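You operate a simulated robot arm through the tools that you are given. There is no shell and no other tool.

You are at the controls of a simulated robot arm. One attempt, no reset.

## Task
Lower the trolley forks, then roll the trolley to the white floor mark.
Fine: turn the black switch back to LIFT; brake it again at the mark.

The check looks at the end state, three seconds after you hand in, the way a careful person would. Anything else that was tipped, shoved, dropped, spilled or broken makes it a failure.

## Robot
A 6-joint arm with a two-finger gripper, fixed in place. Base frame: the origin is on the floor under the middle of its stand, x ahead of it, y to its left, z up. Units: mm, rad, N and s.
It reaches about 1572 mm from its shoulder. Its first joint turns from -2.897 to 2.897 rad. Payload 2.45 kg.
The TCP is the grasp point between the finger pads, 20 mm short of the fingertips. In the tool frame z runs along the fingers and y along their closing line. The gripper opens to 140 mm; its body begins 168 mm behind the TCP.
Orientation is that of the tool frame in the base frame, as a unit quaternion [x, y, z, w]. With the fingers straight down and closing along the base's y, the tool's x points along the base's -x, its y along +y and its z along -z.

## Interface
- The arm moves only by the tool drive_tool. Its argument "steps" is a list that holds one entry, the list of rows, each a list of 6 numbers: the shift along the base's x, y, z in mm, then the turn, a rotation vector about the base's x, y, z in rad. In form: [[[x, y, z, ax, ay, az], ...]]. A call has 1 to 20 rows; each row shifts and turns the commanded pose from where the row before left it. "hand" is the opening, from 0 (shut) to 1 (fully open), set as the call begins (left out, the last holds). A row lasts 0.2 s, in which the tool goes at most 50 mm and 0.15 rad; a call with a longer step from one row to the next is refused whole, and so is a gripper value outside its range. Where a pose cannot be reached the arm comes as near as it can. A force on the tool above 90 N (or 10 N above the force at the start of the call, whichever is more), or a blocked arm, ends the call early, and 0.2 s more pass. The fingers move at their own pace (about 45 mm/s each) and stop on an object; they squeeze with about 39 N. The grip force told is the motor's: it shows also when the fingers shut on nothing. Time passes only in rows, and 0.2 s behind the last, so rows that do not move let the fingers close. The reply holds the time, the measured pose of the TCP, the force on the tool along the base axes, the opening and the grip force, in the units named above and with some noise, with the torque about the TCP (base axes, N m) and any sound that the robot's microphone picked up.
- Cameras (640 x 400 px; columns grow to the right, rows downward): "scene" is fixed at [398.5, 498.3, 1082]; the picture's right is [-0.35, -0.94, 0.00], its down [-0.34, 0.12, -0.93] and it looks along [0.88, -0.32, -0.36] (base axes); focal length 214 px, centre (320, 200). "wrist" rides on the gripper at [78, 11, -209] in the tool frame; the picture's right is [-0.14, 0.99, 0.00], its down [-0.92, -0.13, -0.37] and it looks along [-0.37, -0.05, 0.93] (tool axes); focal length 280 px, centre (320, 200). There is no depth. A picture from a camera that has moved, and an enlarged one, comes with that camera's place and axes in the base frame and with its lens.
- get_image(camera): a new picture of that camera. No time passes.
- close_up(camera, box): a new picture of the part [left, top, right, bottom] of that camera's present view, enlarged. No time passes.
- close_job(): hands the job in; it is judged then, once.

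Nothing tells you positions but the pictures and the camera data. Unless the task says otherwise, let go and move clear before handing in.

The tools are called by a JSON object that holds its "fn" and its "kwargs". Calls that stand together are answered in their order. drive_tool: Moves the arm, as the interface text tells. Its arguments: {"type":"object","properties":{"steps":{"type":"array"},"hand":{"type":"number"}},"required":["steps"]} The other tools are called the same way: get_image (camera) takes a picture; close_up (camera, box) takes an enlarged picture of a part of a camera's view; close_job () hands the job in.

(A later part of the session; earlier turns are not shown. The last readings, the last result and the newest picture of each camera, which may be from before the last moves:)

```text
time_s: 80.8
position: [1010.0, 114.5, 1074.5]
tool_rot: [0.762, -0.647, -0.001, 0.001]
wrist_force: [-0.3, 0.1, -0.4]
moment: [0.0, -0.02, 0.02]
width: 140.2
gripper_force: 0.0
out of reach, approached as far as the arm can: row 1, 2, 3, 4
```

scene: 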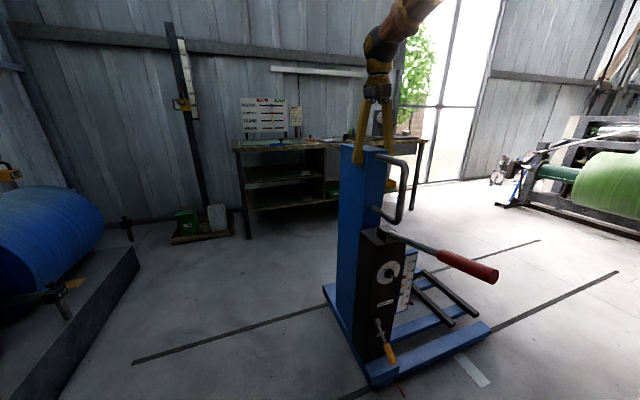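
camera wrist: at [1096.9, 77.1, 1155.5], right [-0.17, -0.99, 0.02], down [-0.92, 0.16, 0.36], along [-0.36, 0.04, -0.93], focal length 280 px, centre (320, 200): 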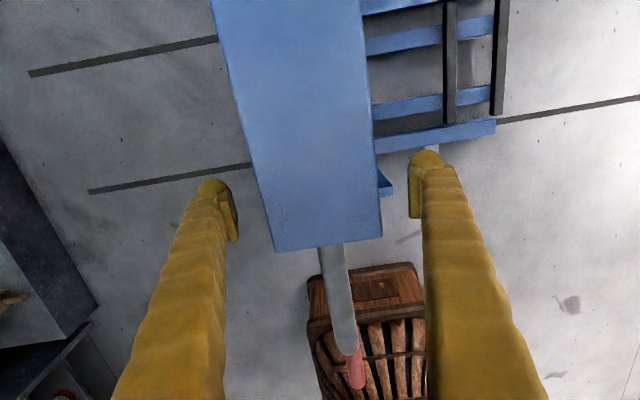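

{"fn": "drive_tool", "kwargs": {"steps": [[[0, -2.5, 0, 0, 0, -0.1446], [0, -2.5, 0, 0, 0, -0.1446], [0, -2.5, 0, 0, 0, -0.1446], [0, -2.5, 0, 0, 0, -0.1446], [0, -2.5, 0, 0, 0, -0.1446], [0, -2.5, 0, 0, 0, -0.1446], [0, -2.5, 0, 0, 0, -0.1446], [0, -2.5, 0, 0, 0, -0.1446], [0, -2.5, 0, 0, 0, -0.1446], [0, -2.5, 0, 0, 0, -0.1446], [0, -2.5, 0, 0, 0, -0.1446], [0, -2.5, 0, 0, 0, -0.1446]]]}}

{"fn": "get_image", "kwargs": {"camera": "wrist"}}

{"fn": "get_image", "kwargs": {"camera": "scene"}}

```text
time_s: 83.4
position: [1008.9, 84.5, 1073.3]
tool_rot: [0.001, 1.0, 0.001, 0.0]
wrist_force: [0.0, -0.3, -1.2]
moment: [0.0, -0.01, -0.02]
width: 140.0
gripper_force: 0.1
```

```text
taken
camera wrist: at [932.7, 95.4, 1282.9], right [0.14, 0.99, 0.0], down [0.92, -0.13, 0.37], along [0.37, -0.05, -0.93], focal length 280 px, centre (320, 200)
```

wrist: 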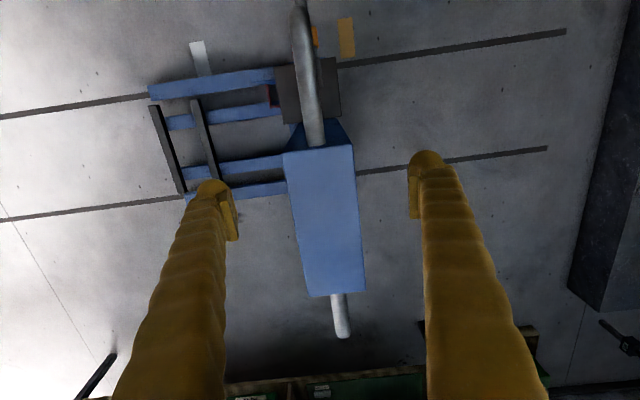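

```text
taken
```

scene: 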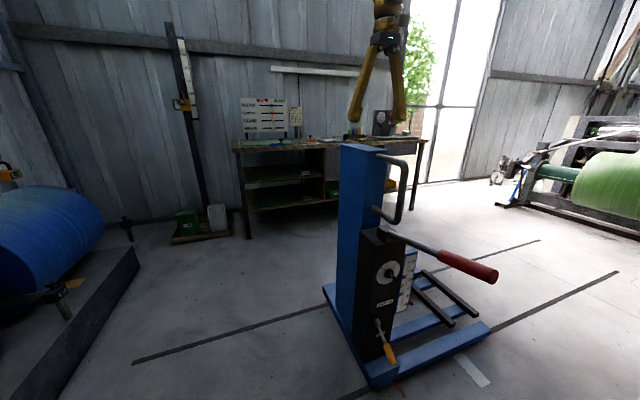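

The tool is turned and centred over the column (y≈84). I'll descend and grip again.

{"fn": "drive_tool", "kwargs": {"steps": [[[0, 0, -20, 0, 0, 0], [2, 0, -30, 0, 0, 0], [3, 0, -30, 0, 0, 0], [4, 0, -25, 0, 0, 0], [3, 0, -17, 0, 0, 0], [0, 0, -8, 0, 0, 0]]]}}

{"fn": "drive_tool", "kwargs": {"steps": [[[0, 0, 0, 0, 0, 0], [0, 0, 0, 0, 0, 0], [0, 0, 0, 0, 0, 0], [0, 0, 0, 0, 0, 0], [0, 0, 0, 0, 0, 0]]], "hand": 0.4}}

{"fn": "get_image", "kwargs": {"camera": "wrist"}}

```text
time_s: 84.8
position: [1022.4, 84.2, 943.0]
tool_rot: [-0.001, 1.0, 0.002, 0.0]
wrist_force: [-0.1, 0.4, 0.4]
moment: [0.01, 0.02, 0.01]
width: 140.1
gripper_force: 0.1
```

```text
time_s: 86.0
position: [1023.1, 83.7, 942.6]
tool_rot: [0.0, 1.0, 0.002, 0.0]
wrist_force: [-1.6, -20.0, 1.5]
moment: [0.4, -0.02, -0.24]
width: 86.6
gripper_force: 41.4
```

```text
taken
camera wrist: at [945.3, 94.6, 1151.4], right [0.14, 0.99, 0.0], down [0.92, -0.13, 0.37], along [0.37, -0.05, -0.93], focal length 280 px, centre (320, 200)
```

wrist: 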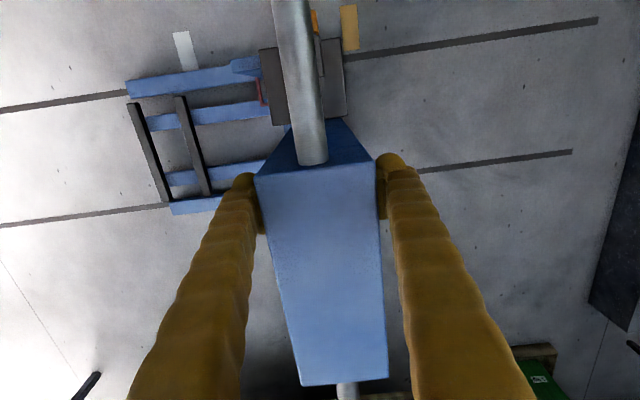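

{"fn": "drive_tool", "kwargs": {"steps": [[[0, -5, 0, 0, 0, 0], [0, -10, 0, 0, 0, 0], [0, -15, 0, 0, 0, 0], [0, -20, 0, 0, 0, 0], [0, -20, 0, 0, 0, 0], [0, -20, 0, 0, 0, 0], [0, -20, 0, 0, 0, 0], [0, -20, 0, 0, 0, 0], [0, -20, 0, 0, 0, 0], [0, -15, 0, 0, 0, 0], [0, -10, 0, 0, 0, 0], [0, -5, 0, 0, 0, 0]]]}}

{"fn": "get_image", "kwargs": {"camera": "scene"}}

{"fn": "get_image", "kwargs": {"camera": "wrist"}}

```text
time_s: 87.4
position: [1021.4, -0.5, 944.2]
tool_rot: [-0.002, 1.0, 0.004, -0.001]
wrist_force: [8.6, -43.6, -4.2]
moment: [0.89, 0.11, 0.05]
width: 86.7
gripper_force: 45.1
stopped in row 7: the force on the tool passed its limit at 98 N (the readings are from after the stop); the commanded pose is now the measured one
```

```text
taken
```

scene: 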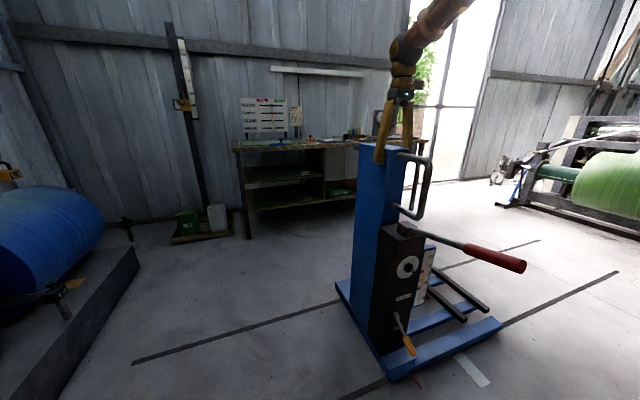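

```text
taken
camera wrist: at [945.4, 9.6, 1152.3], right [0.13, 0.99, 0.01], down [0.92, -0.13, 0.37], along [0.36, -0.04, -0.93], focal length 280 px, centre (320, 200)
```

wrist: 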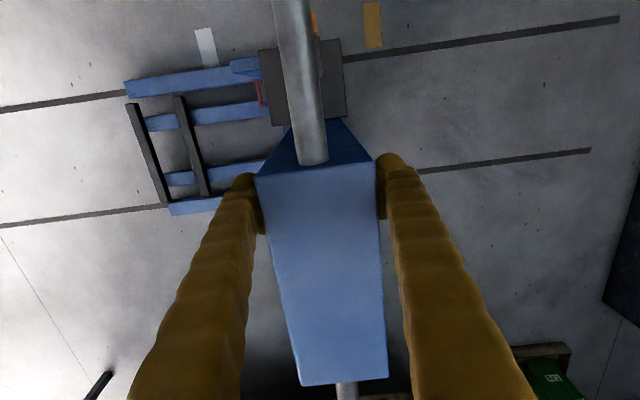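

A force spike ended that call, but nothing looks caught. I'll continue more slowly and watch the forces.

{"fn": "drive_tool", "kwargs": {"steps": [[[0, 0, 0, 0, 0, 0], [0, 0, 0, 0, 0, 0]]]}}

{"fn": "drive_tool", "kwargs": {"steps": [[[0, -3, 0, 0, 0, 0], [0, -6, 0, 0, 0, 0], [0, -9, 0, 0, 0, 0], [0, -9, 0, 0, 0, 0], [0, -9, 0, 0, 0, 0], [0, -9, 0, 0, 0, 0], [0, -6, 0, 0, 0, 0], [0, -3, 0, 0, 0, 0]]]}}

```text
time_s: 88.0
position: [1022.3, 6.4, 943.8]
tool_rot: [-0.004, 1.0, 0.006, 0.0]
wrist_force: [12.4, 1.5, -6.4]
moment: [0.14, 0.21, -1.38]
width: 86.6
gripper_force: 45.1
```

```text
time_s: 89.8
position: [1021.8, -51.9, 944.1]
tool_rot: [-0.003, 1.0, 0.004, -0.001]
wrist_force: [-12.8, -11.0, -0.6]
moment: [-0.76, -0.23, -1.16]
width: 86.6
gripper_force: 45.0
```

{"fn": "drive_tool", "kwargs": {"steps": [[[0, -3, 0, 0, 0, 0], [0, -6, 0, 0, 0, 0], [0, -9, 0, 0, 0, 0], [0, -12, 0, 0, 0, 0], [0, -12, 0, 0, 0, 0], [0, -12, 0, 0, 0, 0], [0, -12, 0, 0, 0, 0], [0, -12, 0, 0, 0, 0], [0, -12, 0, 0, 0, 0], [0, -12, 0, 0, 0, 0], [0, -12, 0, 0, 0, 0], [0, -12, 0, 0, 0, 0], [0, -12, 0, 0, 0, 0], [0, -12, 0, 0, 0, 0], [0, -12, 0, 0, 0, 0], [0, -9, 0, 0, 0, 0], [0, -6, 0, 0, 0, 0], [0, -3, 0, 0, 0, 0]]]}}

{"fn": "get_image", "kwargs": {"camera": "scene"}}

{"fn": "get_image", "kwargs": {"camera": "wrist"}}

```text
time_s: 93.6
position: [1022.0, -228.3, 943.8]
tool_rot: [-0.004, 1.0, 0.006, -0.001]
wrist_force: [-23.2, 11.0, 1.7]
moment: [-0.47, -0.27, -1.16]
width: 86.5
gripper_force: 45.2
```

```text
taken
```

scene: 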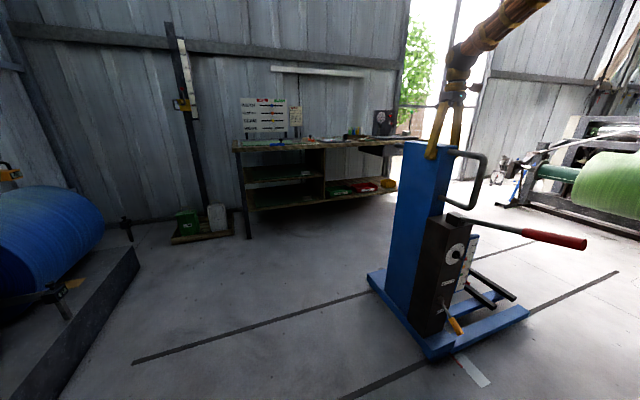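

```text
taken
camera wrist: at [945.4, -219.1, 1152.5], right [0.13, 0.99, 0.01], down [0.92, -0.13, 0.36], along [0.36, -0.04, -0.93], focal length 280 px, centre (320, 200)
```

wrist: 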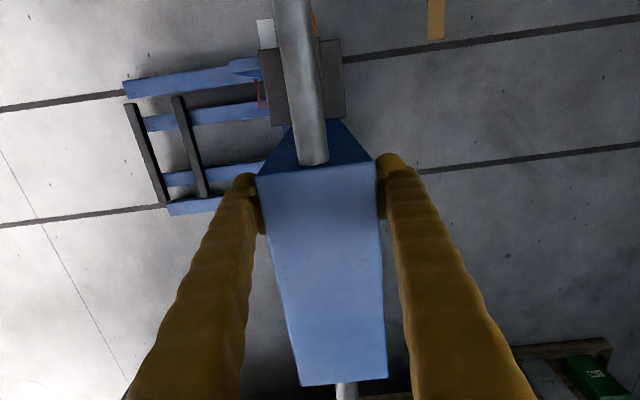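

{"fn": "close_up", "kwargs": {"camera": "scene", "box": [410, 320, 530, 400]}}

{"fn": "close_up", "kwargs": {"camera": "wrist", "box": [200, 0, 360, 100]}}

```text
5.00 times, centred on (470, 360) of scene
camera zoom: at [398.5, 498.3, 1082.0], right [-0.35, -0.94, 0.0], down [-0.34, 0.12, -0.93], along [0.88, -0.32, -0.36], focal length 1072 px, centre (-430, -600)
```

zoom: 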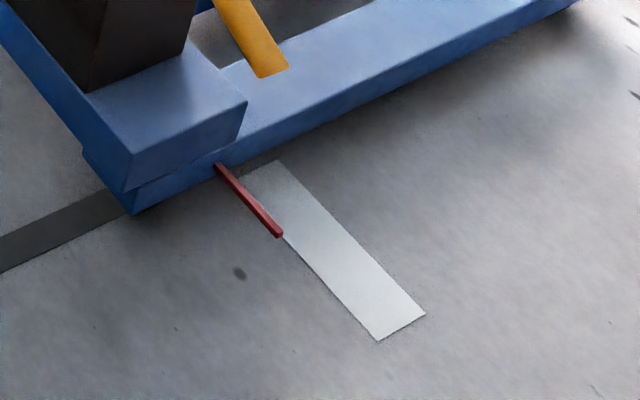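

```text
4.00 times, centred on (280, 50) of wrist
camera zoom: at [945.4, -219.1, 1152.5], right [0.13, 0.99, 0.01], down [0.92, -0.13, 0.36], along [0.36, -0.04, -0.93], focal length 1122 px, centre (480, 800)
```

zoom: 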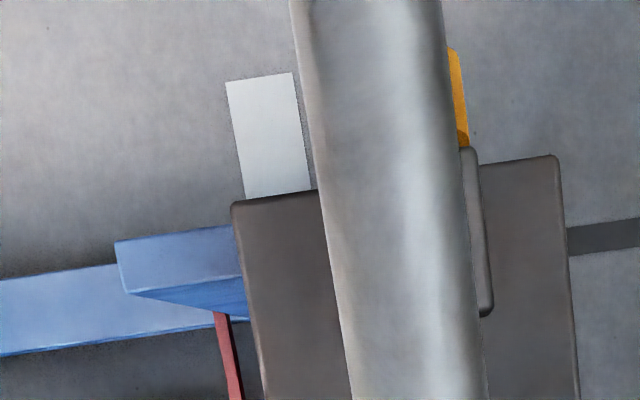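

The red floor pointer sits at about y≈-298 (58 mm above the floor) and the white mark's centre is at about y≈-371. I'll roll roughly 75 mm more, slowly.

{"fn": "drive_tool", "kwargs": {"steps": [[[0, -3, 0, 0, 0, 0], [0, -6, 0, 0, 0, 0], [0, -9, 0, 0, 0, 0], [0, -9, 0, 0, 0, 0], [0, -9, 0, 0, 0, 0], [0, -9, 0, 0, 0, 0], [0, -9, 0, 0, 0, 0], [0, -8, 0, 0, 0, 0], [0, -6, 0, 0, 0, 0], [0, -3, 0, 0, 0, 0], [0, -2, 0, 0, 0, 0], [0, 0, 0, 0, 0, 0], [0, 0, 0, 0, 0, 0]]]}}

{"fn": "close_up", "kwargs": {"camera": "scene", "box": [410, 320, 530, 400]}}

{"fn": "get_image", "kwargs": {"camera": "scene"}}

```text
time_s: 96.4
position: [1021.7, -304.4, 944.4]
tool_rot: [-0.003, 1.0, 0.004, 0.0]
wrist_force: [17.2, -13.3, -16.2]
moment: [-0.15, 0.29, -0.71]
width: 86.5
gripper_force: 45.0
```

```text
5.00 times, centred on (470, 360) of scene
camera zoom: at [398.5, 498.3, 1082.0], right [-0.35, -0.94, 0.0], down [-0.34, 0.12, -0.93], along [0.88, -0.32, -0.36], focal length 1072 px, centre (-430, -600)
```

zoom: 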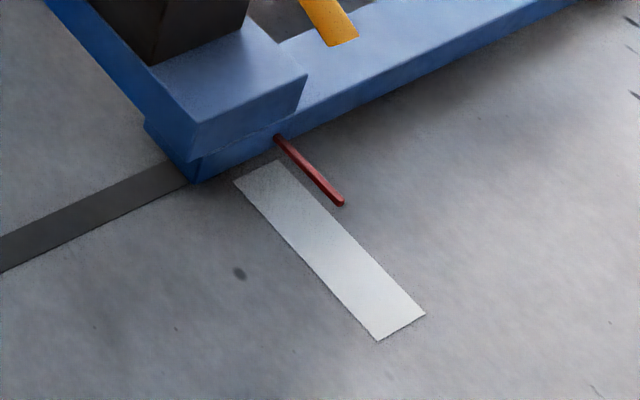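

```text
taken
```

scene: 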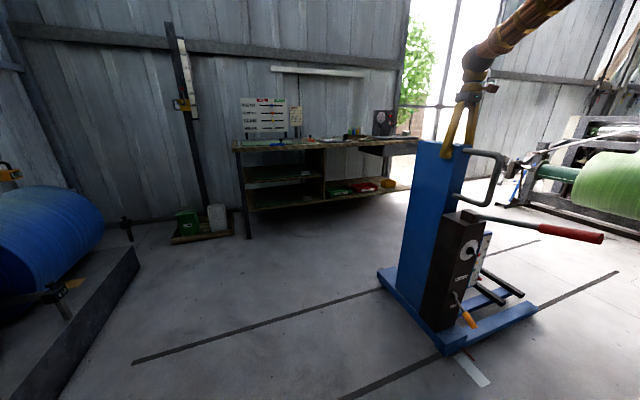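

By the scene camera the pointer is now over the white mark. I'll release the column, rise straight up, and check from directly above to remove parallax.

{"fn": "drive_tool", "kwargs": {"steps": [[[0, 0, 0, 0, 0, 0], [0, 0, 0, 0, 0, 0], [0, 0, 0, 0, 0, 0], [0, 0, 0, 0, 0, 0], [0, 0, 15, 0, 0, 0], [0, 0, 30, 0, 0, 0], [0, 0, 40, 0, 0, 0], [0, 0, 40, 0, 0, 0], [0, 0, 20, 0, 0, 0], [-30, -15, 0, 0, 0, 0], [-40, -20, 0, 0, 0, 0], [-40, -20, 0, 0, 0, 0], [-40, -20, 0, 0, 0, 0], [-20, -2, 0, 0, 0, 0]]], "hand": 1.0}}

{"fn": "get_image", "kwargs": {"camera": "wrist"}}

{"fn": "get_image", "kwargs": {"camera": "scene"}}

```text
time_s: 99.4
position: [853.3, -380.3, 1087.7]
tool_rot: [-0.004, 1.0, 0.005, -0.002]
wrist_force: [-0.7, 0.1, 0.1]
moment: [-0.02, 0.05, -0.02]
width: 139.9
gripper_force: 0.1
```

```text
taken
camera wrist: at [777.5, -370.3, 1296.6], right [0.13, 0.99, 0.01], down [0.92, -0.13, 0.36], along [0.36, -0.04, -0.93], focal length 280 px, centre (320, 200)
```

wrist: 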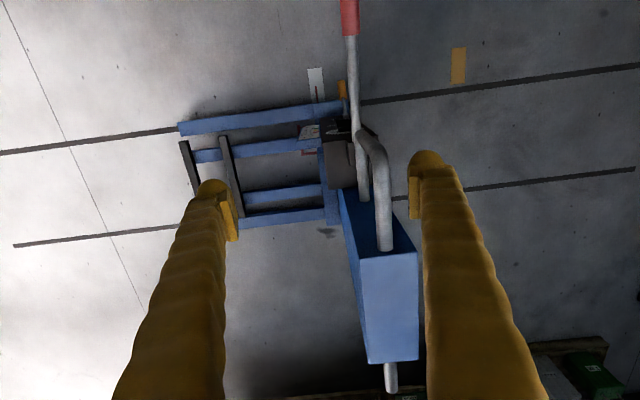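

```text
taken
```

scene: 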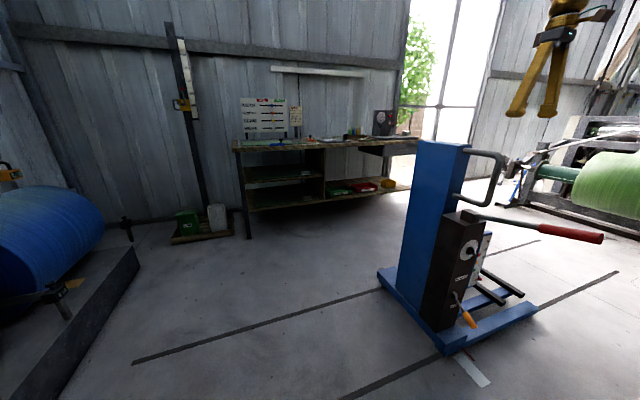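

{"fn": "close_up", "kwargs": {"camera": "wrist", "box": [270, 50, 370, 120]}}

{"fn": "close_up", "kwargs": {"camera": "wrist", "box": [170, 60, 400, 240]}}

```text
5.71 times, centred on (320, 85) of wrist
camera zoom: at [777.5, -370.3, 1296.6], right [0.13, 0.99, 0.01], down [0.92, -0.13, 0.36], along [0.36, -0.04, -0.93], focal length 1602 px, centre (320, 857)
```

zoom: 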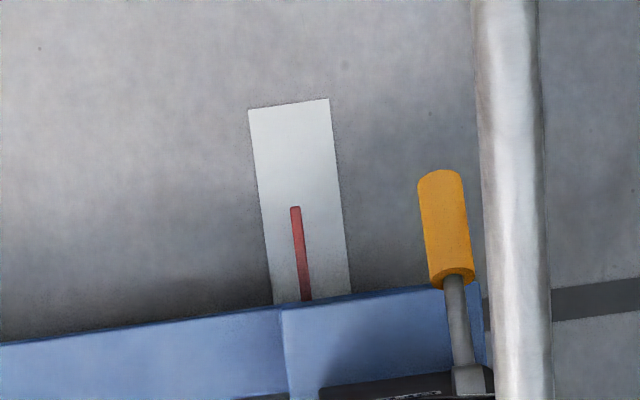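

```text
2.22 times, centred on (285, 150) of wrist
camera zoom: at [777.5, -370.3, 1296.6], right [0.13, 0.99, 0.01], down [0.92, -0.13, 0.36], along [0.36, -0.04, -0.93], focal length 623 px, centre (398, 311)
```

zoom: 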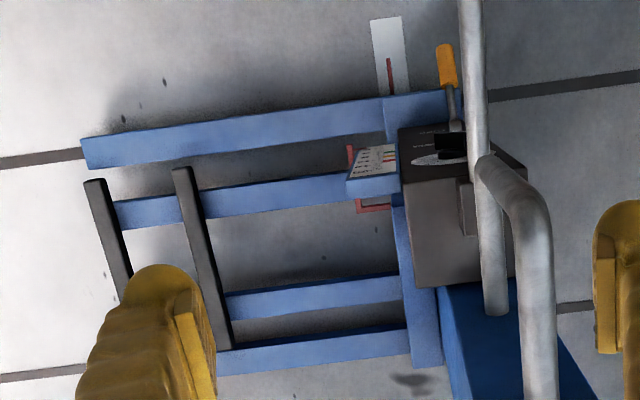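

From above, the pointer lies on the white mark, within about 5 mm of its centreline. Now I need to re-apply the brake by lifting its lever, so I'll turn the tool over and go back to a forward-pointing pose.

{"fn": "drive_tool", "kwargs": {"steps": [[[-4, -4, 4, 0, 0, -0.15], [-4, -4, 4, 0, 0, -0.15], [-4, -4, 4, 0, 0, -0.15], [-4, -4, 4, 0, 0, -0.15], [-4, -4, 4, 0, 0, -0.15], [-4, -4, 4, 0, 0, -0.15], [-4, -4, 4, 0, 0, -0.15], [-4, -4, 4, 0, 0, -0.15], [-4, -4, 4, 0, 0, -0.15], [-4, -4, 4, 0, 0, -0.15], [-4, -4, 4, 0, 0, -0.15], [-4, -4, 4, 0, 0, -0.15], [0, 0, 0, 0, 0, -0.15], [0, 0, 0, 0, 0, -0.15], [0, 0, 0, 0, 0, -0.15]]], "hand": 0.0}}

```text
time_s: 102.6
position: [803.0, -427.9, 1137.9]
tool_rot: [0.901, 0.434, 0.003, 0.005]
wrist_force: [-0.1, -0.2, -0.2]
moment: [0.04, 0.01, -0.03]
width: 0.0
gripper_force: 29.3
```

{"fn": "drive_tool", "kwargs": {"steps": [[[0, 0, 0, 0, 0, -0.1495], [0, 0, 0, 0, 0, -0.1495], [0, 0, 0, 0, 0, -0.1495], [0, 0, 0, 0, 0, -0.1495], [0, 0, 0, 0, 0, -0.1495], [0, 0, 0, 0, 0, -0.1495], [-9, 0, -5, 0, -0.143, 0], [-9, 0, -5, 0, -0.143, 0], [-9, 0, -5, 0, -0.143, 0], [-9, 0, -5, 0, -0.143, 0]]]}}

```text
time_s: 104.8
position: [767.4, -427.4, 1117.8]
tool_rot: [0.959, -0.001, 0.285, 0.005]
wrist_force: [-0.3, -0.3, -0.2]
moment: [-0.01, -0.02, -0.02]
width: 0.1
gripper_force: 29.4
```

{"fn": "drive_tool", "kwargs": {"steps": [[[-9, -3, -5, 0, -0.1419, 0], [-9, -3, -5, 0, -0.1419, 0], [-9, -3, -5, 0, -0.1419, 0], [-9, -3, -5, 0, -0.1419, 0], [-9, -3, -5, 0, -0.1419, 0], [-9, -3, -5, 0, -0.1419, 0], [-9, -3, -5, 0, -0.1419, 0]]]}}

{"fn": "get_image", "kwargs": {"camera": "wrist"}}

{"fn": "get_image", "kwargs": {"camera": "scene"}}

```text
time_s: 106.4
position: [704.0, -449.5, 1083.8]
tool_rot: [0.708, -0.002, 0.706, 0.005]
wrist_force: [0.0, -0.4, 1.0]
moment: [0.02, 0.01, 0.01]
width: 0.2
gripper_force: 30.0
```

```text
taken
camera wrist: at [496.6, -456.7, 1160.9], right [-0.01, -0.99, -0.14], down [-0.37, 0.13, -0.92], along [0.93, 0.04, -0.37], focal length 280 px, centre (320, 200)
```

wrist: 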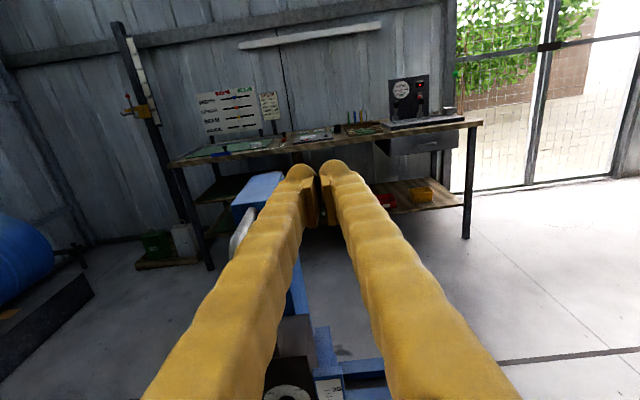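

```text
taken
```

scene: 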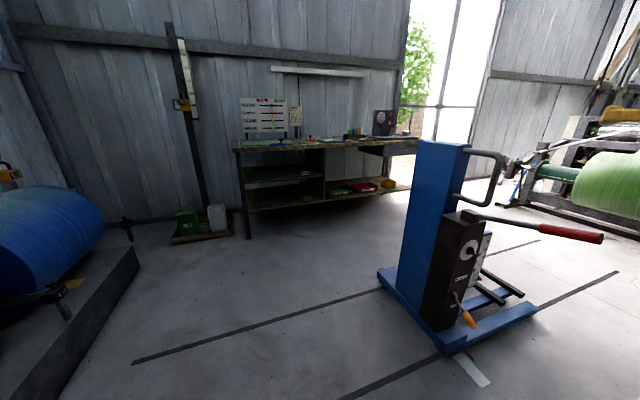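

{"fn": "drive_tool", "kwargs": {"steps": [[[0, -15, -40, 0, 0, 0], [0, -15, -40, 0, 0, 0], [-5, 0, -40, 0, 0, 0], [-5, 0, -40, 0, 0, 0], [-5, 0, -40, 0, 0, 0], [-5, 0, -40, 0, 0, 0], [-5, 0, -40, 0, 0, 0], [-5, 0, -40, 0, 0, 0], [0, 0, -40, 0, 0, 0], [0, 0, -40, 0, 0, 0], [0, 0, -40, 0, 0, 0]]]}}

{"fn": "get_image", "kwargs": {"camera": "wrist"}}

{"fn": "get_image", "kwargs": {"camera": "scene"}}

```text
time_s: 108.8
position: [672.6, -479.7, 642.5]
tool_rot: [0.708, -0.002, 0.706, 0.003]
wrist_force: [0.6, 0.1, -0.9]
moment: [0.0, 0.0, 0.02]
width: 0.2
gripper_force: 30.3
```

```text
taken
camera wrist: at [464.9, -487.0, 720.0], right [-0.01, -0.99, -0.14], down [-0.37, 0.13, -0.92], along [0.93, 0.04, -0.37], focal length 280 px, centre (320, 200)
```

wrist: 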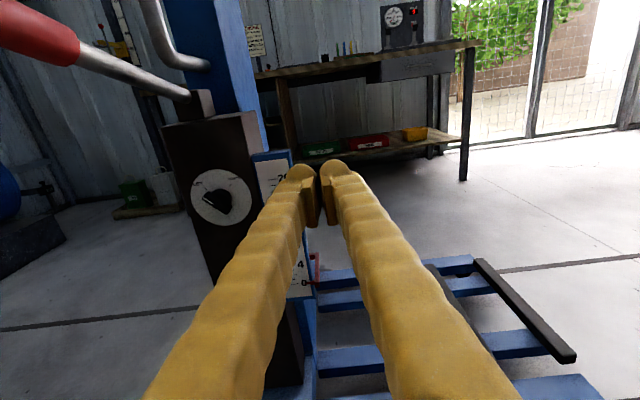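

```text
taken
```

scene: 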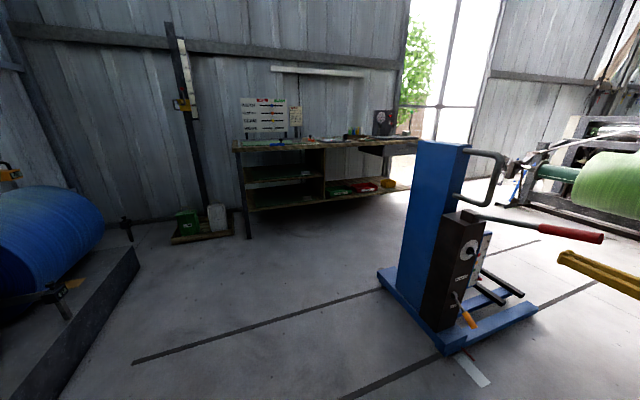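

{"fn": "drive_tool", "kwargs": {"steps": [[[0, 0, -40, 0, 0, 0], [0, 0, -40, 0, 0, 0], [0, 0, -40, 0, 0, 0], [0, 0, -40, 0, 0, 0], [0, 0, -40, 0, 0, 0]]]}}

{"fn": "get_image", "kwargs": {"camera": "wrist"}}

{"fn": "close_up", "kwargs": {"camera": "scene", "box": [400, 200, 640, 360]}}

```text
time_s: 110.0
position: [676.8, -478.6, 443.0]
tool_rot: [0.708, -0.002, 0.706, 0.003]
wrist_force: [-0.5, 1.2, 0.2]
moment: [-0.01, -0.03, -0.03]
width: 0.0
gripper_force: 29.4
```

```text
taken
camera wrist: at [469.3, -486.1, 521.6], right [-0.01, -0.99, -0.14], down [-0.37, 0.13, -0.92], along [0.93, 0.04, -0.37], focal length 280 px, centre (320, 200)
```

wrist: 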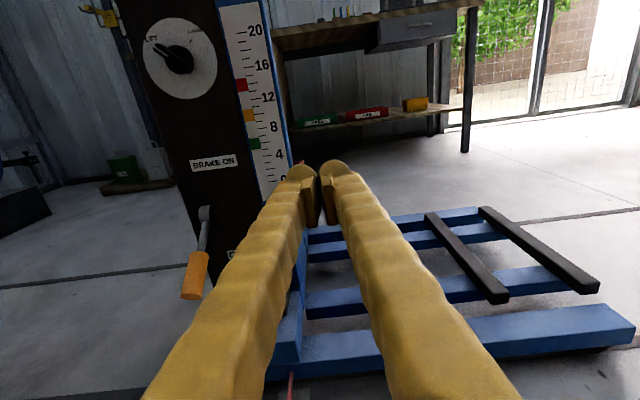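

```text
2.50 times, centred on (520, 280) of scene
camera zoom: at [398.5, 498.3, 1082.0], right [-0.35, -0.94, 0.0], down [-0.34, 0.12, -0.93], along [0.88, -0.32, -0.36], focal length 536 px, centre (-180, 0)
```

zoom: 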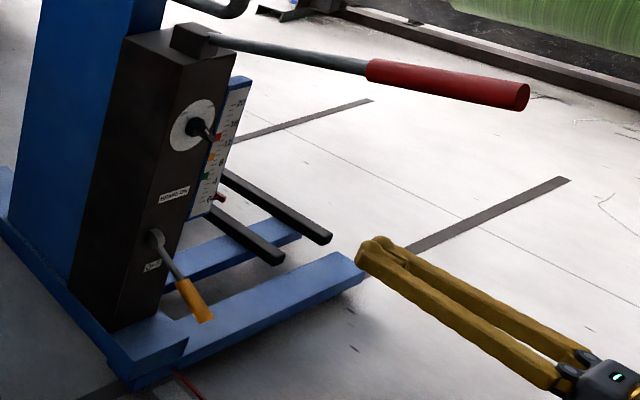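

The brake knob's tip is now at about (766, -295, 303). I'll drop to z≈250 beside it, slide across in front of it, then move in underneath.

{"fn": "drive_tool", "kwargs": {"steps": [[[-4, 0, -40, 0, 0, 0], [-4, 0, -40, 0, 0, 0], [-4, 0, -40, 0, 0, 0], [-4, 0, -40, 0, 0, 0], [0, 0, -33, 0, 0, 0]]]}}

{"fn": "get_image", "kwargs": {"camera": "wrist"}}

```text
time_s: 111.2
position: [660.8, -479.9, 250.7]
tool_rot: [0.708, -0.003, 0.706, 0.004]
wrist_force: [1.0, -0.3, -0.3]
moment: [0.02, 0.01, -0.01]
width: 0.0
gripper_force: 29.1
```

```text
taken
camera wrist: at [453.2, -486.6, 329.1], right [-0.01, -0.99, -0.14], down [-0.37, 0.13, -0.92], along [0.93, 0.04, -0.37], focal length 280 px, centre (320, 200)
```

wrist: 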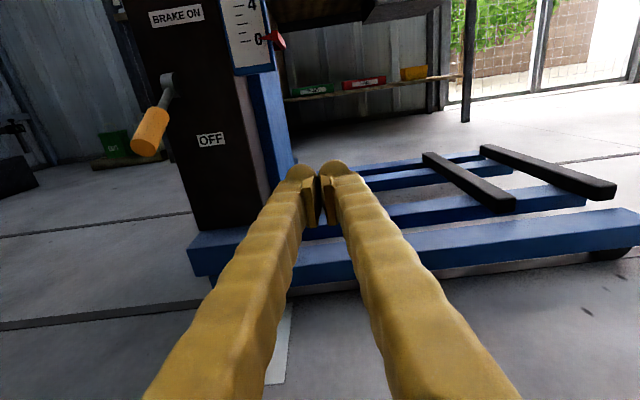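

{"fn": "drive_tool", "kwargs": {"steps": [[[0, 20, -1, 0, 0, 0], [0, 25, -1, 0, 0, 0], [0, 25, -1, 0, 0, 0], [0, 25, -1, 0, 0, 0], [0, 25, -1, 0, 0, 0], [0, 25, -1, 0, 0, 0], [0, 25, 0, 0, 0, 0], [0, 20, 0, 0, 0, 0]]]}}

{"fn": "get_image", "kwargs": {"camera": "wrist"}}

{"fn": "get_image", "kwargs": {"camera": "scene"}}

```text
time_s: 113.0
position: [662.2, -291.1, 244.9]
tool_rot: [0.709, -0.004, 0.705, 0.005]
wrist_force: [-0.1, 0.2, 0.0]
moment: [0.0, -0.02, 0.03]
width: 0.0
gripper_force: 29.7
```

```text
taken
camera wrist: at [454.0, -297.6, 323.7], right [-0.01, -0.99, -0.14], down [-0.37, 0.13, -0.92], along [0.93, 0.04, -0.37], focal length 280 px, centre (320, 200)
```

wrist: 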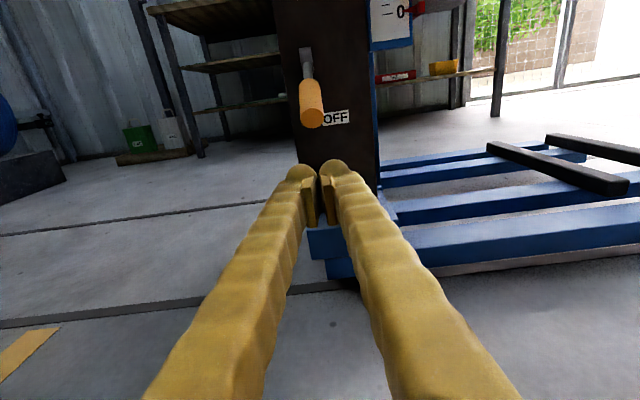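

```text
taken
```

scene: 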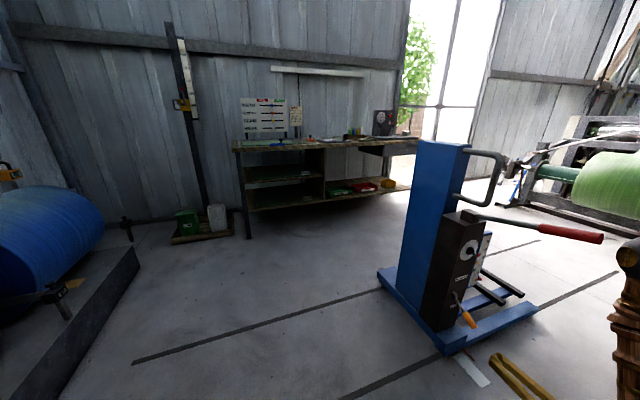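

{"fn": "drive_tool", "kwargs": {"steps": [[[20, 1, 0, 0, 0, 0], [20, 1, 0, 0, 0, 0], [20, 0, 0, 0, 0, 0], [20, 0, 0, 0, 0, 0], [20, 0, 0, 0, 0, 0]]]}}

{"fn": "get_image", "kwargs": {"camera": "wrist"}}

{"fn": "close_up", "kwargs": {"camera": "scene", "box": [400, 220, 580, 400]}}

```text
time_s: 114.2
position: [758.5, -288.8, 245.1]
tool_rot: [0.708, -0.002, 0.706, 0.003]
wrist_force: [-0.8, -1.8, 0.2]
moment: [-0.02, -0.16, 0.34]
width: 0.0
gripper_force: 28.9
```

```text
taken
camera wrist: at [552.4, -296.3, 323.8], right [-0.01, -0.99, -0.14], down [-0.37, 0.13, -0.92], along [0.93, 0.04, -0.37], focal length 280 px, centre (320, 200)
```

wrist: 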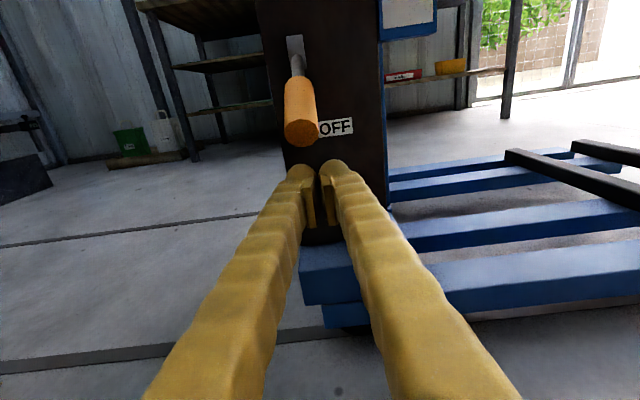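

```text
2.22 times, centred on (490, 310) of scene
camera zoom: at [398.5, 498.3, 1082.0], right [-0.35, -0.94, 0.0], down [-0.34, 0.12, -0.93], along [0.88, -0.32, -0.36], focal length 477 px, centre (-58, -44)
```

zoom: 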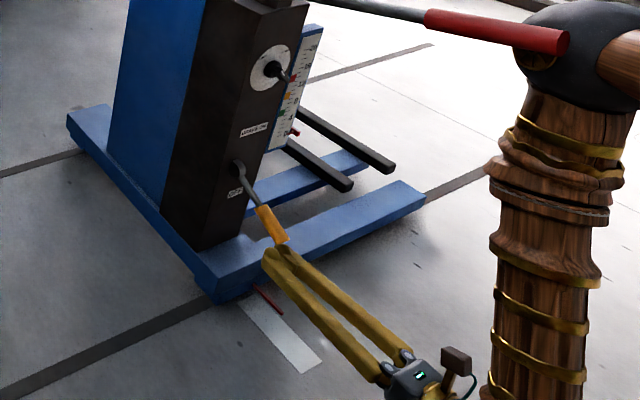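

The arm's elbow is close to the red pump lever's tip. I'll look closely before lifting anything.

{"fn": "close_up", "kwargs": {"camera": "scene", "box": [540, 200, 640, 280]}}

{"fn": "get_image", "kwargs": {"camera": "scene"}}

{"fn": "close_up", "kwargs": {"camera": "scene", "box": [430, 330, 510, 390]}}

```text
5.00 times, centred on (590, 240) of scene
camera zoom: at [398.5, 498.3, 1082.0], right [-0.35, -0.94, 0.0], down [-0.34, 0.12, -0.93], along [0.88, -0.32, -0.36], focal length 1072 px, centre (-1030, 0)
```

zoom: 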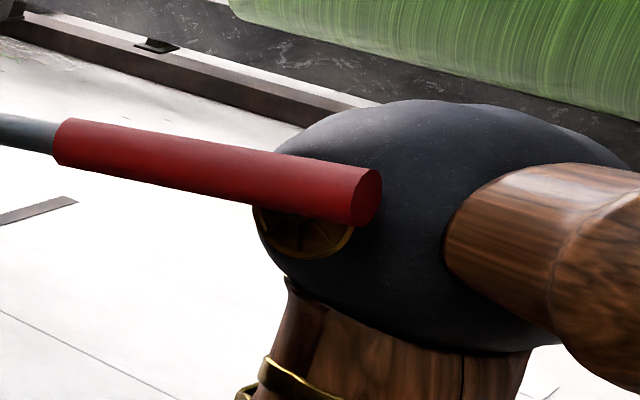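

```text
taken
```

scene: 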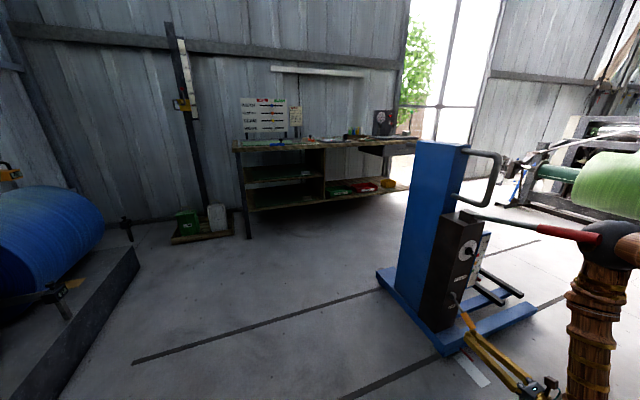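

```text
6.67 times, centred on (470, 360) of scene
camera zoom: at [398.5, 498.3, 1082.0], right [-0.35, -0.94, 0.0], down [-0.34, 0.12, -0.93], along [0.88, -0.32, -0.36], focal length 1430 px, centre (-680, -867)
```

zoom: 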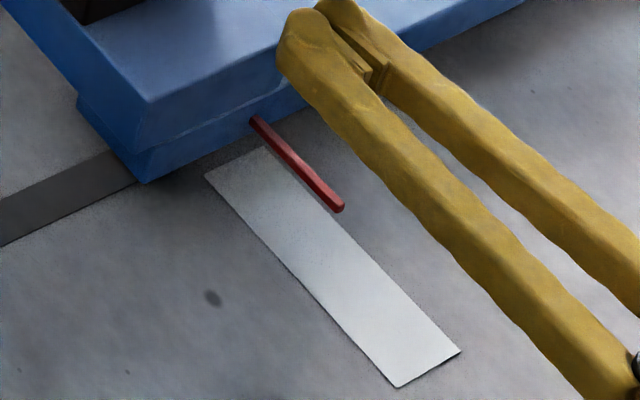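

The elbow has nudged the pump lever and rolled the trolley about 5 mm toward +y, so this approach angle is too tight. I'll back out the same way and come at the brake lever from the +y side instead.

{"fn": "drive_tool", "kwargs": {"steps": [[[-15, 0, 0, 0, 0, 0], [-20, 0, 0, 0, 0, 0], [-20, 0, 0, 0, 0, 0], [-20, 0, 0, 0, 0, 0], [-20, 0, 0, 0, 0, 0]]]}}

{"fn": "get_image", "kwargs": {"camera": "scene"}}

{"fn": "close_up", "kwargs": {"camera": "scene", "box": [430, 330, 510, 390]}}

{"fn": "close_up", "kwargs": {"camera": "scene", "box": [400, 200, 640, 360]}}

```text
time_s: 115.4
position: [662.5, -286.4, 243.6]
tool_rot: [0.709, -0.002, 0.705, 0.002]
wrist_force: [-0.1, 0.2, 0.2]
moment: [-0.02, 0.01, 0.03]
width: 0.0
gripper_force: 29.5
```

```text
taken
```

scene: 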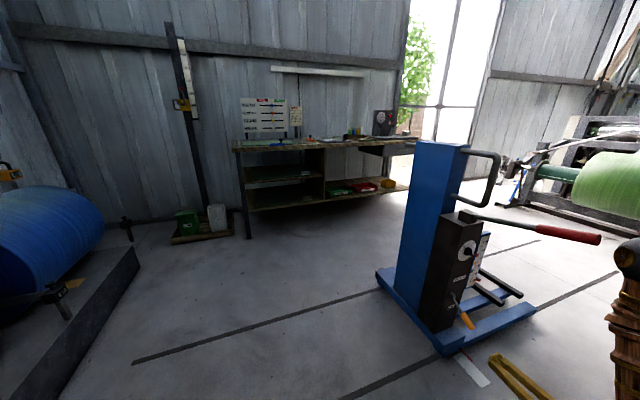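

```text
6.67 times, centred on (470, 360) of scene
camera zoom: at [398.5, 498.3, 1082.0], right [-0.35, -0.94, 0.0], down [-0.34, 0.12, -0.93], along [0.88, -0.32, -0.36], focal length 1430 px, centre (-680, -867)
```

zoom: 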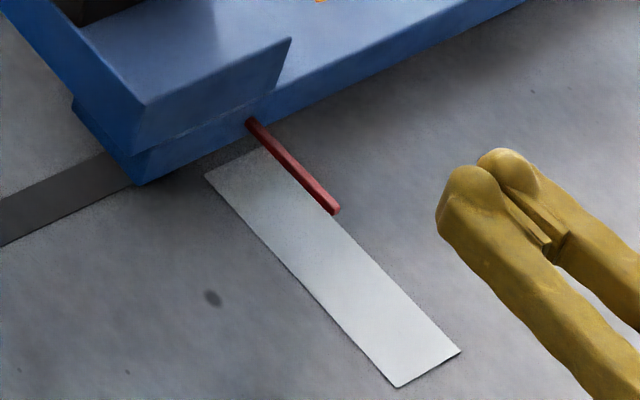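

```text
2.50 times, centred on (520, 280) of scene
camera zoom: at [398.5, 498.3, 1082.0], right [-0.35, -0.94, 0.0], down [-0.34, 0.12, -0.93], along [0.88, -0.32, -0.36], focal length 536 px, centre (-180, 0)
```

zoom: 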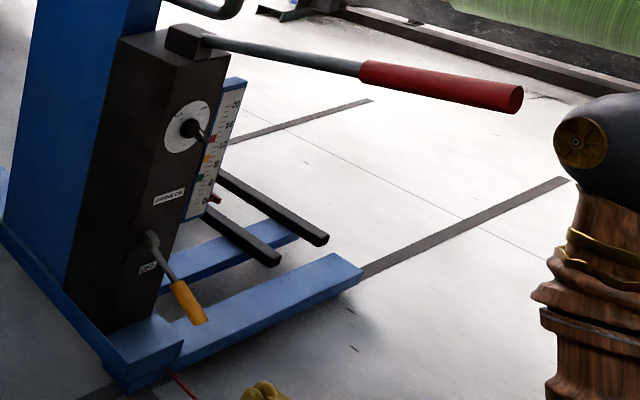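

{"fn": "drive_tool", "kwargs": {"steps": [[[0, 0, 0, 0, 0, 0], [0, 0, 0, 0, 0, 0], [0, 0, 0, 0, 0, 0], [0, 0, 0, 0, 0, 0], [0, 0, 0, 0, 0, 0]]]}}

{"fn": "close_up", "kwargs": {"camera": "scene", "box": [430, 330, 510, 390]}}

```text
time_s: 116.6
position: [662.6, -286.7, 244.4]
tool_rot: [0.708, -0.003, 0.706, 0.004]
wrist_force: [0.3, 0.0, -0.3]
moment: [0.05, -0.01, 0.0]
width: 0.0
gripper_force: 29.7
```

```text
6.67 times, centred on (470, 360) of scene
camera zoom: at [398.5, 498.3, 1082.0], right [-0.35, -0.94, 0.0], down [-0.34, 0.12, -0.93], along [0.88, -0.32, -0.36], focal length 1430 px, centre (-680, -867)
```

zoom: 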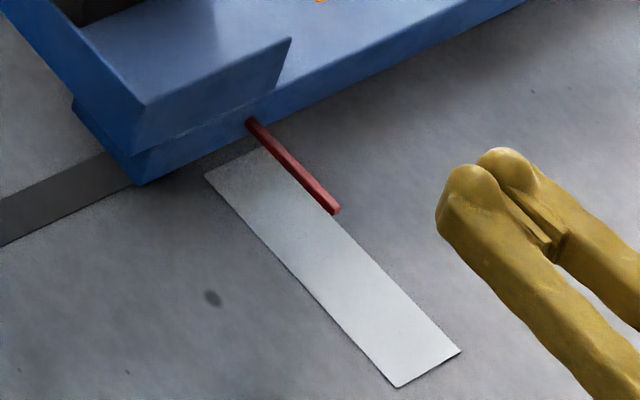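

The trolley is at rest, about 8 mm short of the mark's centreline now. I'll swing the tool around to point along -y from the trolley's +y side, keeping well clear of the levers.

{"fn": "drive_tool", "kwargs": {"steps": [[[-5, 25, 10, 0, 0, 0], [-5, 25, 10, 0, 0, 0], [0, 25, 10, 0, 0, -0.14], [0, 25, 10, 0, 0, -0.14], [0, 25, 10, 0, 0, -0.14], [0, 20, 0, 0, 0, -0.14]]]}}

{"fn": "get_image", "kwargs": {"camera": "scene"}}

```text
time_s: 118.0
position: [723.1, -282.9, 256.4]
tool_rot: [0.729, -0.086, 0.675, 0.079]
wrist_force: [0.7, 0.0, -0.3]
moment: [-0.01, 0.0, 0.01]
width: 0.0
gripper_force: 28.9
out of reach, approached as far as the arm can: row 2, 3, 4, 5, 6
```

```text
taken
```

scene: 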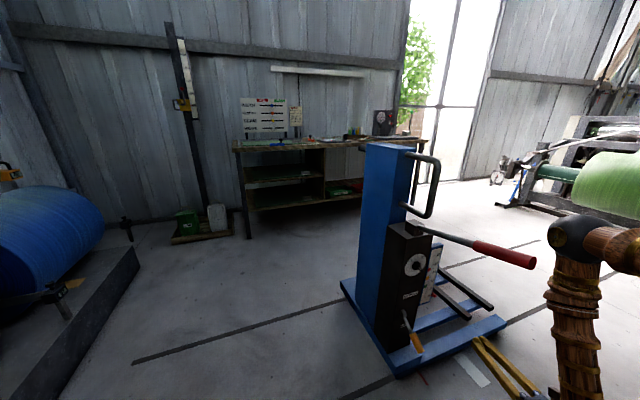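

The arm hit its limits and swung, and the elbow pushed the trolley back along the rails toward +y. Nothing is tipped; I'll check the trolley's state before doing anything else.

{"fn": "close_up", "kwargs": {"camera": "scene", "box": [330, 210, 560, 400]}}

{"fn": "get_image", "kwargs": {"camera": "wrist"}}

```text
2.11 times, centred on (445, 305) of scene
camera zoom: at [398.5, 498.3, 1082.0], right [-0.35, -0.94, 0.0], down [-0.34, 0.12, -0.93], along [0.88, -0.32, -0.36], focal length 452 px, centre (57, -21)
```

zoom: 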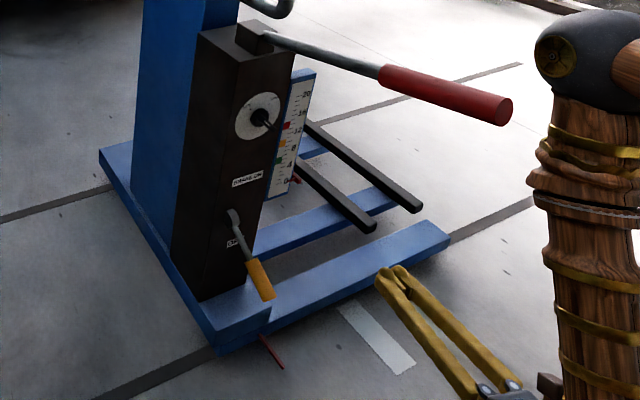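

```text
taken
camera wrist: at [525.2, -245.7, 350.4], right [-0.24, -0.96, -0.14], down [-0.4, 0.23, -0.89], along [0.89, -0.16, -0.44], focal length 280 px, centre (320, 200)
```

wrist: 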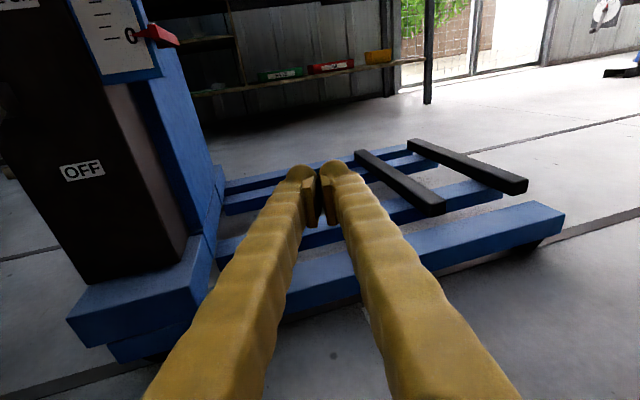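

Forks are still at 0 and the switch at LIFT; the trolley just rolled back about 250 mm. I'll withdraw toward -y, away from the trolley, then go up.

{"fn": "drive_tool", "kwargs": {"steps": [[[0, -20, 0, 0, 0, 0], [0, -25, 0, 0, 0, 0], [0, -25, 0, 0, 0, 0]]]}}

{"fn": "get_image", "kwargs": {"camera": "scene"}}

```text
time_s: 118.8
position: [724.2, -350.6, 255.7]
tool_rot: [0.728, -0.087, 0.675, 0.08]
wrist_force: [0.5, -0.1, -0.1]
moment: [0.03, 0.0, 0.01]
width: 0.1
gripper_force: 29.8
```

```text
taken
```

scene: 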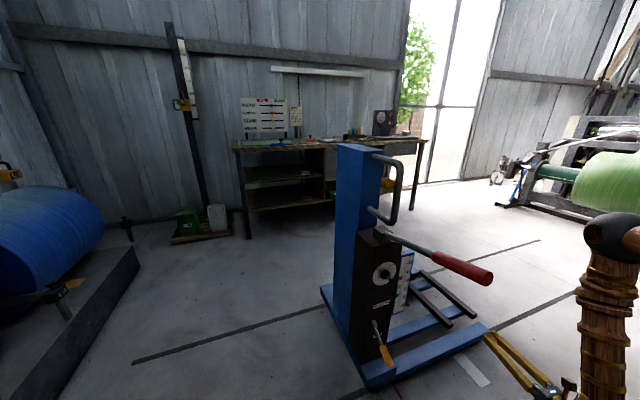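

The trolley is still coasting toward +y. I'll wait briefly and see whether it comes to rest on its own.

{"fn": "drive_tool", "kwargs": {"steps": [[[0, -20, 0, 0, 0, 0], [0, -20, 0, 0, 0, 0], [0, 0, 0, 0, 0, 0]]]}}

{"fn": "get_image", "kwargs": {"camera": "scene"}}

```text
time_s: 119.6
position: [721.9, -393.5, 255.3]
tool_rot: [0.729, -0.087, 0.674, 0.08]
wrist_force: [-0.1, -0.5, 0.3]
moment: [0.0, -0.04, -0.04]
width: 0.2
gripper_force: 29.6
```

```text
taken
```

scene: 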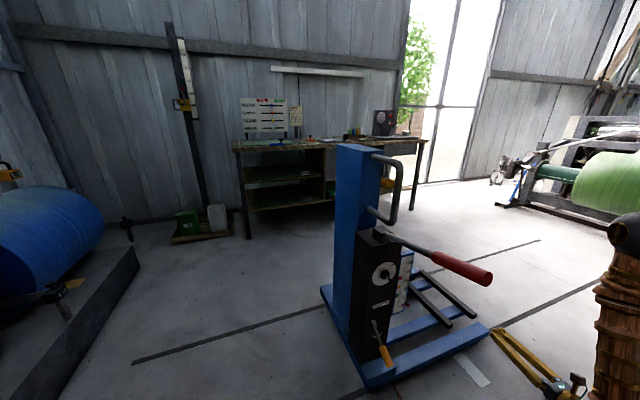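

It has stopped at about y≈90. I'll raise the arm clear at y≈-450 and turn the tool back to point down.

{"fn": "drive_tool", "kwargs": {"steps": [[[0, -20, 20, 0, 0, 0], [0, -20, 30, 0, 0, 0], [0, -10, 40, 0, 0, 0], [0, 0, 45, 0, 0, 0], [0, 0, 45, 0, 0, 0], [0, 0, 45, 0, 0, 0], [0, 0, 45, 0, 0, 0], [0, 0, 45, 0, 0, 0], [0, 0, 45, 0, 0, 0], [0, 0, 45, 0, 0, 0], [0, 0, 45, 0, 0, 0], [0, 0, 45, 0, 0, 0], [0, 0, 45, 0, 0, 0], [0, 0, 45, 0, 0, 0], [0, 0, 45, 0, 0, 0], [0, 0, 45, 0, 0, 0], [0, 0, 45, 0, 0, 0], [0, 0, 45, 0, 0, 0], [0, 0, 45, 0, 0, 0], [0, 0, 30, 0, 0, 0]]]}}

{"fn": "get_image", "kwargs": {"camera": "scene"}}

```text
time_s: 123.8
position: [723.5, -445.7, 1095.1]
tool_rot: [0.729, -0.085, 0.675, 0.078]
wrist_force: [0.2, -0.2, 0.2]
moment: [0.0, 0.01, 0.03]
width: 0.1
gripper_force: 29.0
```

```text
taken
```

scene: 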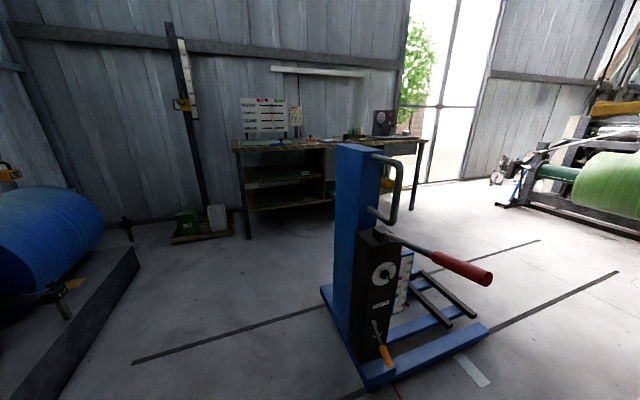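

{"fn": "drive_tool", "kwargs": {"steps": [[[8, 1, 4, 0.0158, 0.1351, 0.0172], [8, 1, 4, 0.0158, 0.1351, 0.0172], [8, 1, 4, 0.0158, 0.1351, 0.0172], [8, 1, 4, 0.0158, 0.1351, 0.0172], [8, 1, 4, 0.0158, 0.1351, 0.0172], [8, 1, 4, 0.0158, 0.1351, 0.0172], [8, 1, 4, 0.0158, 0.1351, 0.0172], [8, 1, 4, 0.0158, 0.1351, 0.0172], [8, 1, 4, 0.0158, 0.1351, 0.0172], [8, 1, 4, 0.0158, 0.1351, 0.0172], [8, 1, 4, 0.0158, 0.1351, 0.0172]]]}}

{"fn": "drive_tool", "kwargs": {"steps": [[[4, 4, -3, 0, 0, 0.149], [4, 4, -3, 0, 0, 0.149], [4, 4, -3, 0, 0, 0.149], [4, 4, -3, 0, 0, 0.149], [4, 4, -3, 0, 0, 0.149], [4, 4, -3, 0, 0, 0.149], [4, 4, -3, 0, 0, 0.149], [4, 4, -3, 0, 0, 0.149], [4, 4, -3, 0, 0, 0.149], [4, 4, -3, 0, 0, 0.149], [4, 4, -3, 0, 0, 0.149], [4, 4, -3, 0, 0, 0.149], [4, 4, -3, 0, 0, 0.149], [4, 4, -3, 0, 0, 0.149], [4, 4, -3, 0, 0, 0.149], [4, 4, 0, 0, 0, 0.149], [4, 4, 0, 0, 0, 0.149]]]}}

```text
time_s: 126.2
position: [809.6, -434.3, 1139.5]
tool_rot: [1.0, 0.0, -0.001, 0.001]
wrist_force: [0.2, 0.5, -0.1]
moment: [-0.03, -0.03, -0.01]
width: 0.0
gripper_force: 29.2
```

```text
time_s: 129.8
position: [880.4, -364.7, 1094.0]
tool_rot: [0.298, 0.955, 0.001, 0.001]
wrist_force: [0.4, 0.2, 1.0]
moment: [0.01, 0.0, 0.0]
width: 0.0
gripper_force: 29.2
```

{"fn": "drive_tool", "kwargs": {"steps": [[[6, 40, 0, 0, 0, 0.121], [6, 40, 0, 0, 0, 0.121], [6, 40, 0, 0, 0, 0.121], [6, 40, 0, 0, 0, 0.121], [6, 40, 0, 0, 0, 0.121], [8, 40, 0, 0, 0, 0], [10, 40, 0, 0, 0, 0], [15, 40, 0, 0, 0, 0], [20, 40, 0, 0, 0, 0], [20, 40, 0, 0, 0, 0], [20, 40, 0, 0, 0, 0], [5, 15, 0, 0, 0, 0]]], "hand": 1.0}}

{"fn": "get_image", "kwargs": {"camera": "wrist"}}

{"fn": "get_image", "kwargs": {"camera": "scene"}}

```text
time_s: 132.4
position: [1007.0, 92.7, 1096.6]
tool_rot: [0.001, 1.0, 0.002, 0.0]
wrist_force: [0.4, -0.2, -0.5]
moment: [0.01, 0.0, 0.0]
width: 140.0
gripper_force: 0.1
```

```text
taken
camera wrist: at [930.6, 104.1, 1304.8], right [0.14, 0.99, 0.0], down [0.92, -0.13, 0.37], along [0.37, -0.05, -0.93], focal length 280 px, centre (320, 200)
```

wrist: 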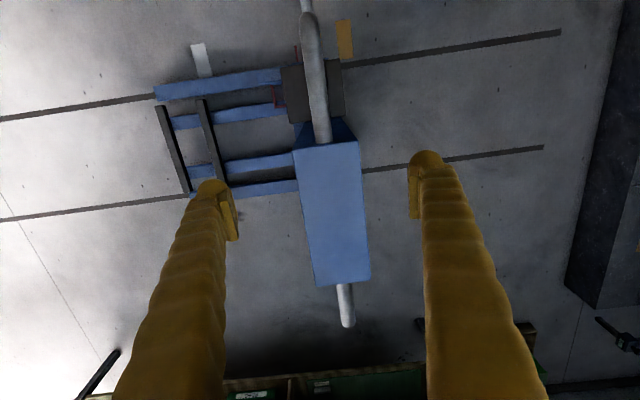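

```text
taken
```

scene: 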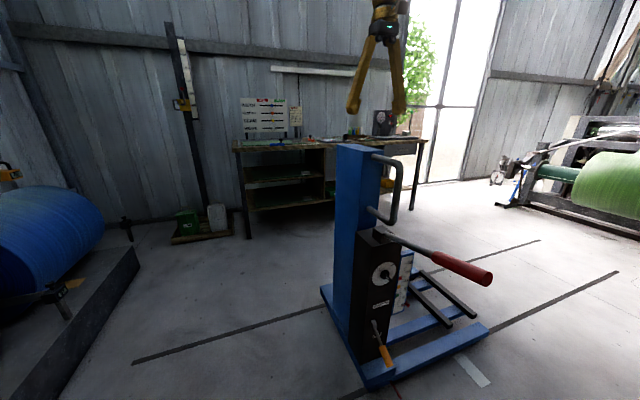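

The column's centre is at y≈102. I'll shift, descend and grip it again.

{"fn": "drive_tool", "kwargs": {"steps": [[[0, 5, -20, 0, 0, 0], [2, 4, -30, 0, 0, 0], [3, 0, -30, 0, 0, 0], [4, 0, -30, 0, 0, 0], [4, 0, -25, 0, 0, 0], [2, 0, -12, 0, 0, 0], [0, 0, -6, 0, 0, 0]]]}}

{"fn": "drive_tool", "kwargs": {"steps": [[[0, 0, 0, 0, 0, 0], [0, 0, 0, 0, 0, 0], [0, 0, 0, 0, 0, 0], [0, 0, 0, 0, 0, 0], [0, 0, 0, 0, 0, 0]]], "hand": 0.4}}

```text
time_s: 134.0
position: [1020.6, 98.3, 942.1]
tool_rot: [0.001, 1.0, 0.001, 0.0]
wrist_force: [0.0, -0.2, -0.4]
moment: [-0.04, -0.01, -0.03]
width: 140.0
gripper_force: 0.1
```

```text
time_s: 135.2
position: [1020.6, 99.8, 942.4]
tool_rot: [0.001, 1.0, 0.001, 0.0]
wrist_force: [1.7, 26.1, 2.3]
moment: [-0.55, 0.05, 0.11]
width: 86.8
gripper_force: 41.1
```

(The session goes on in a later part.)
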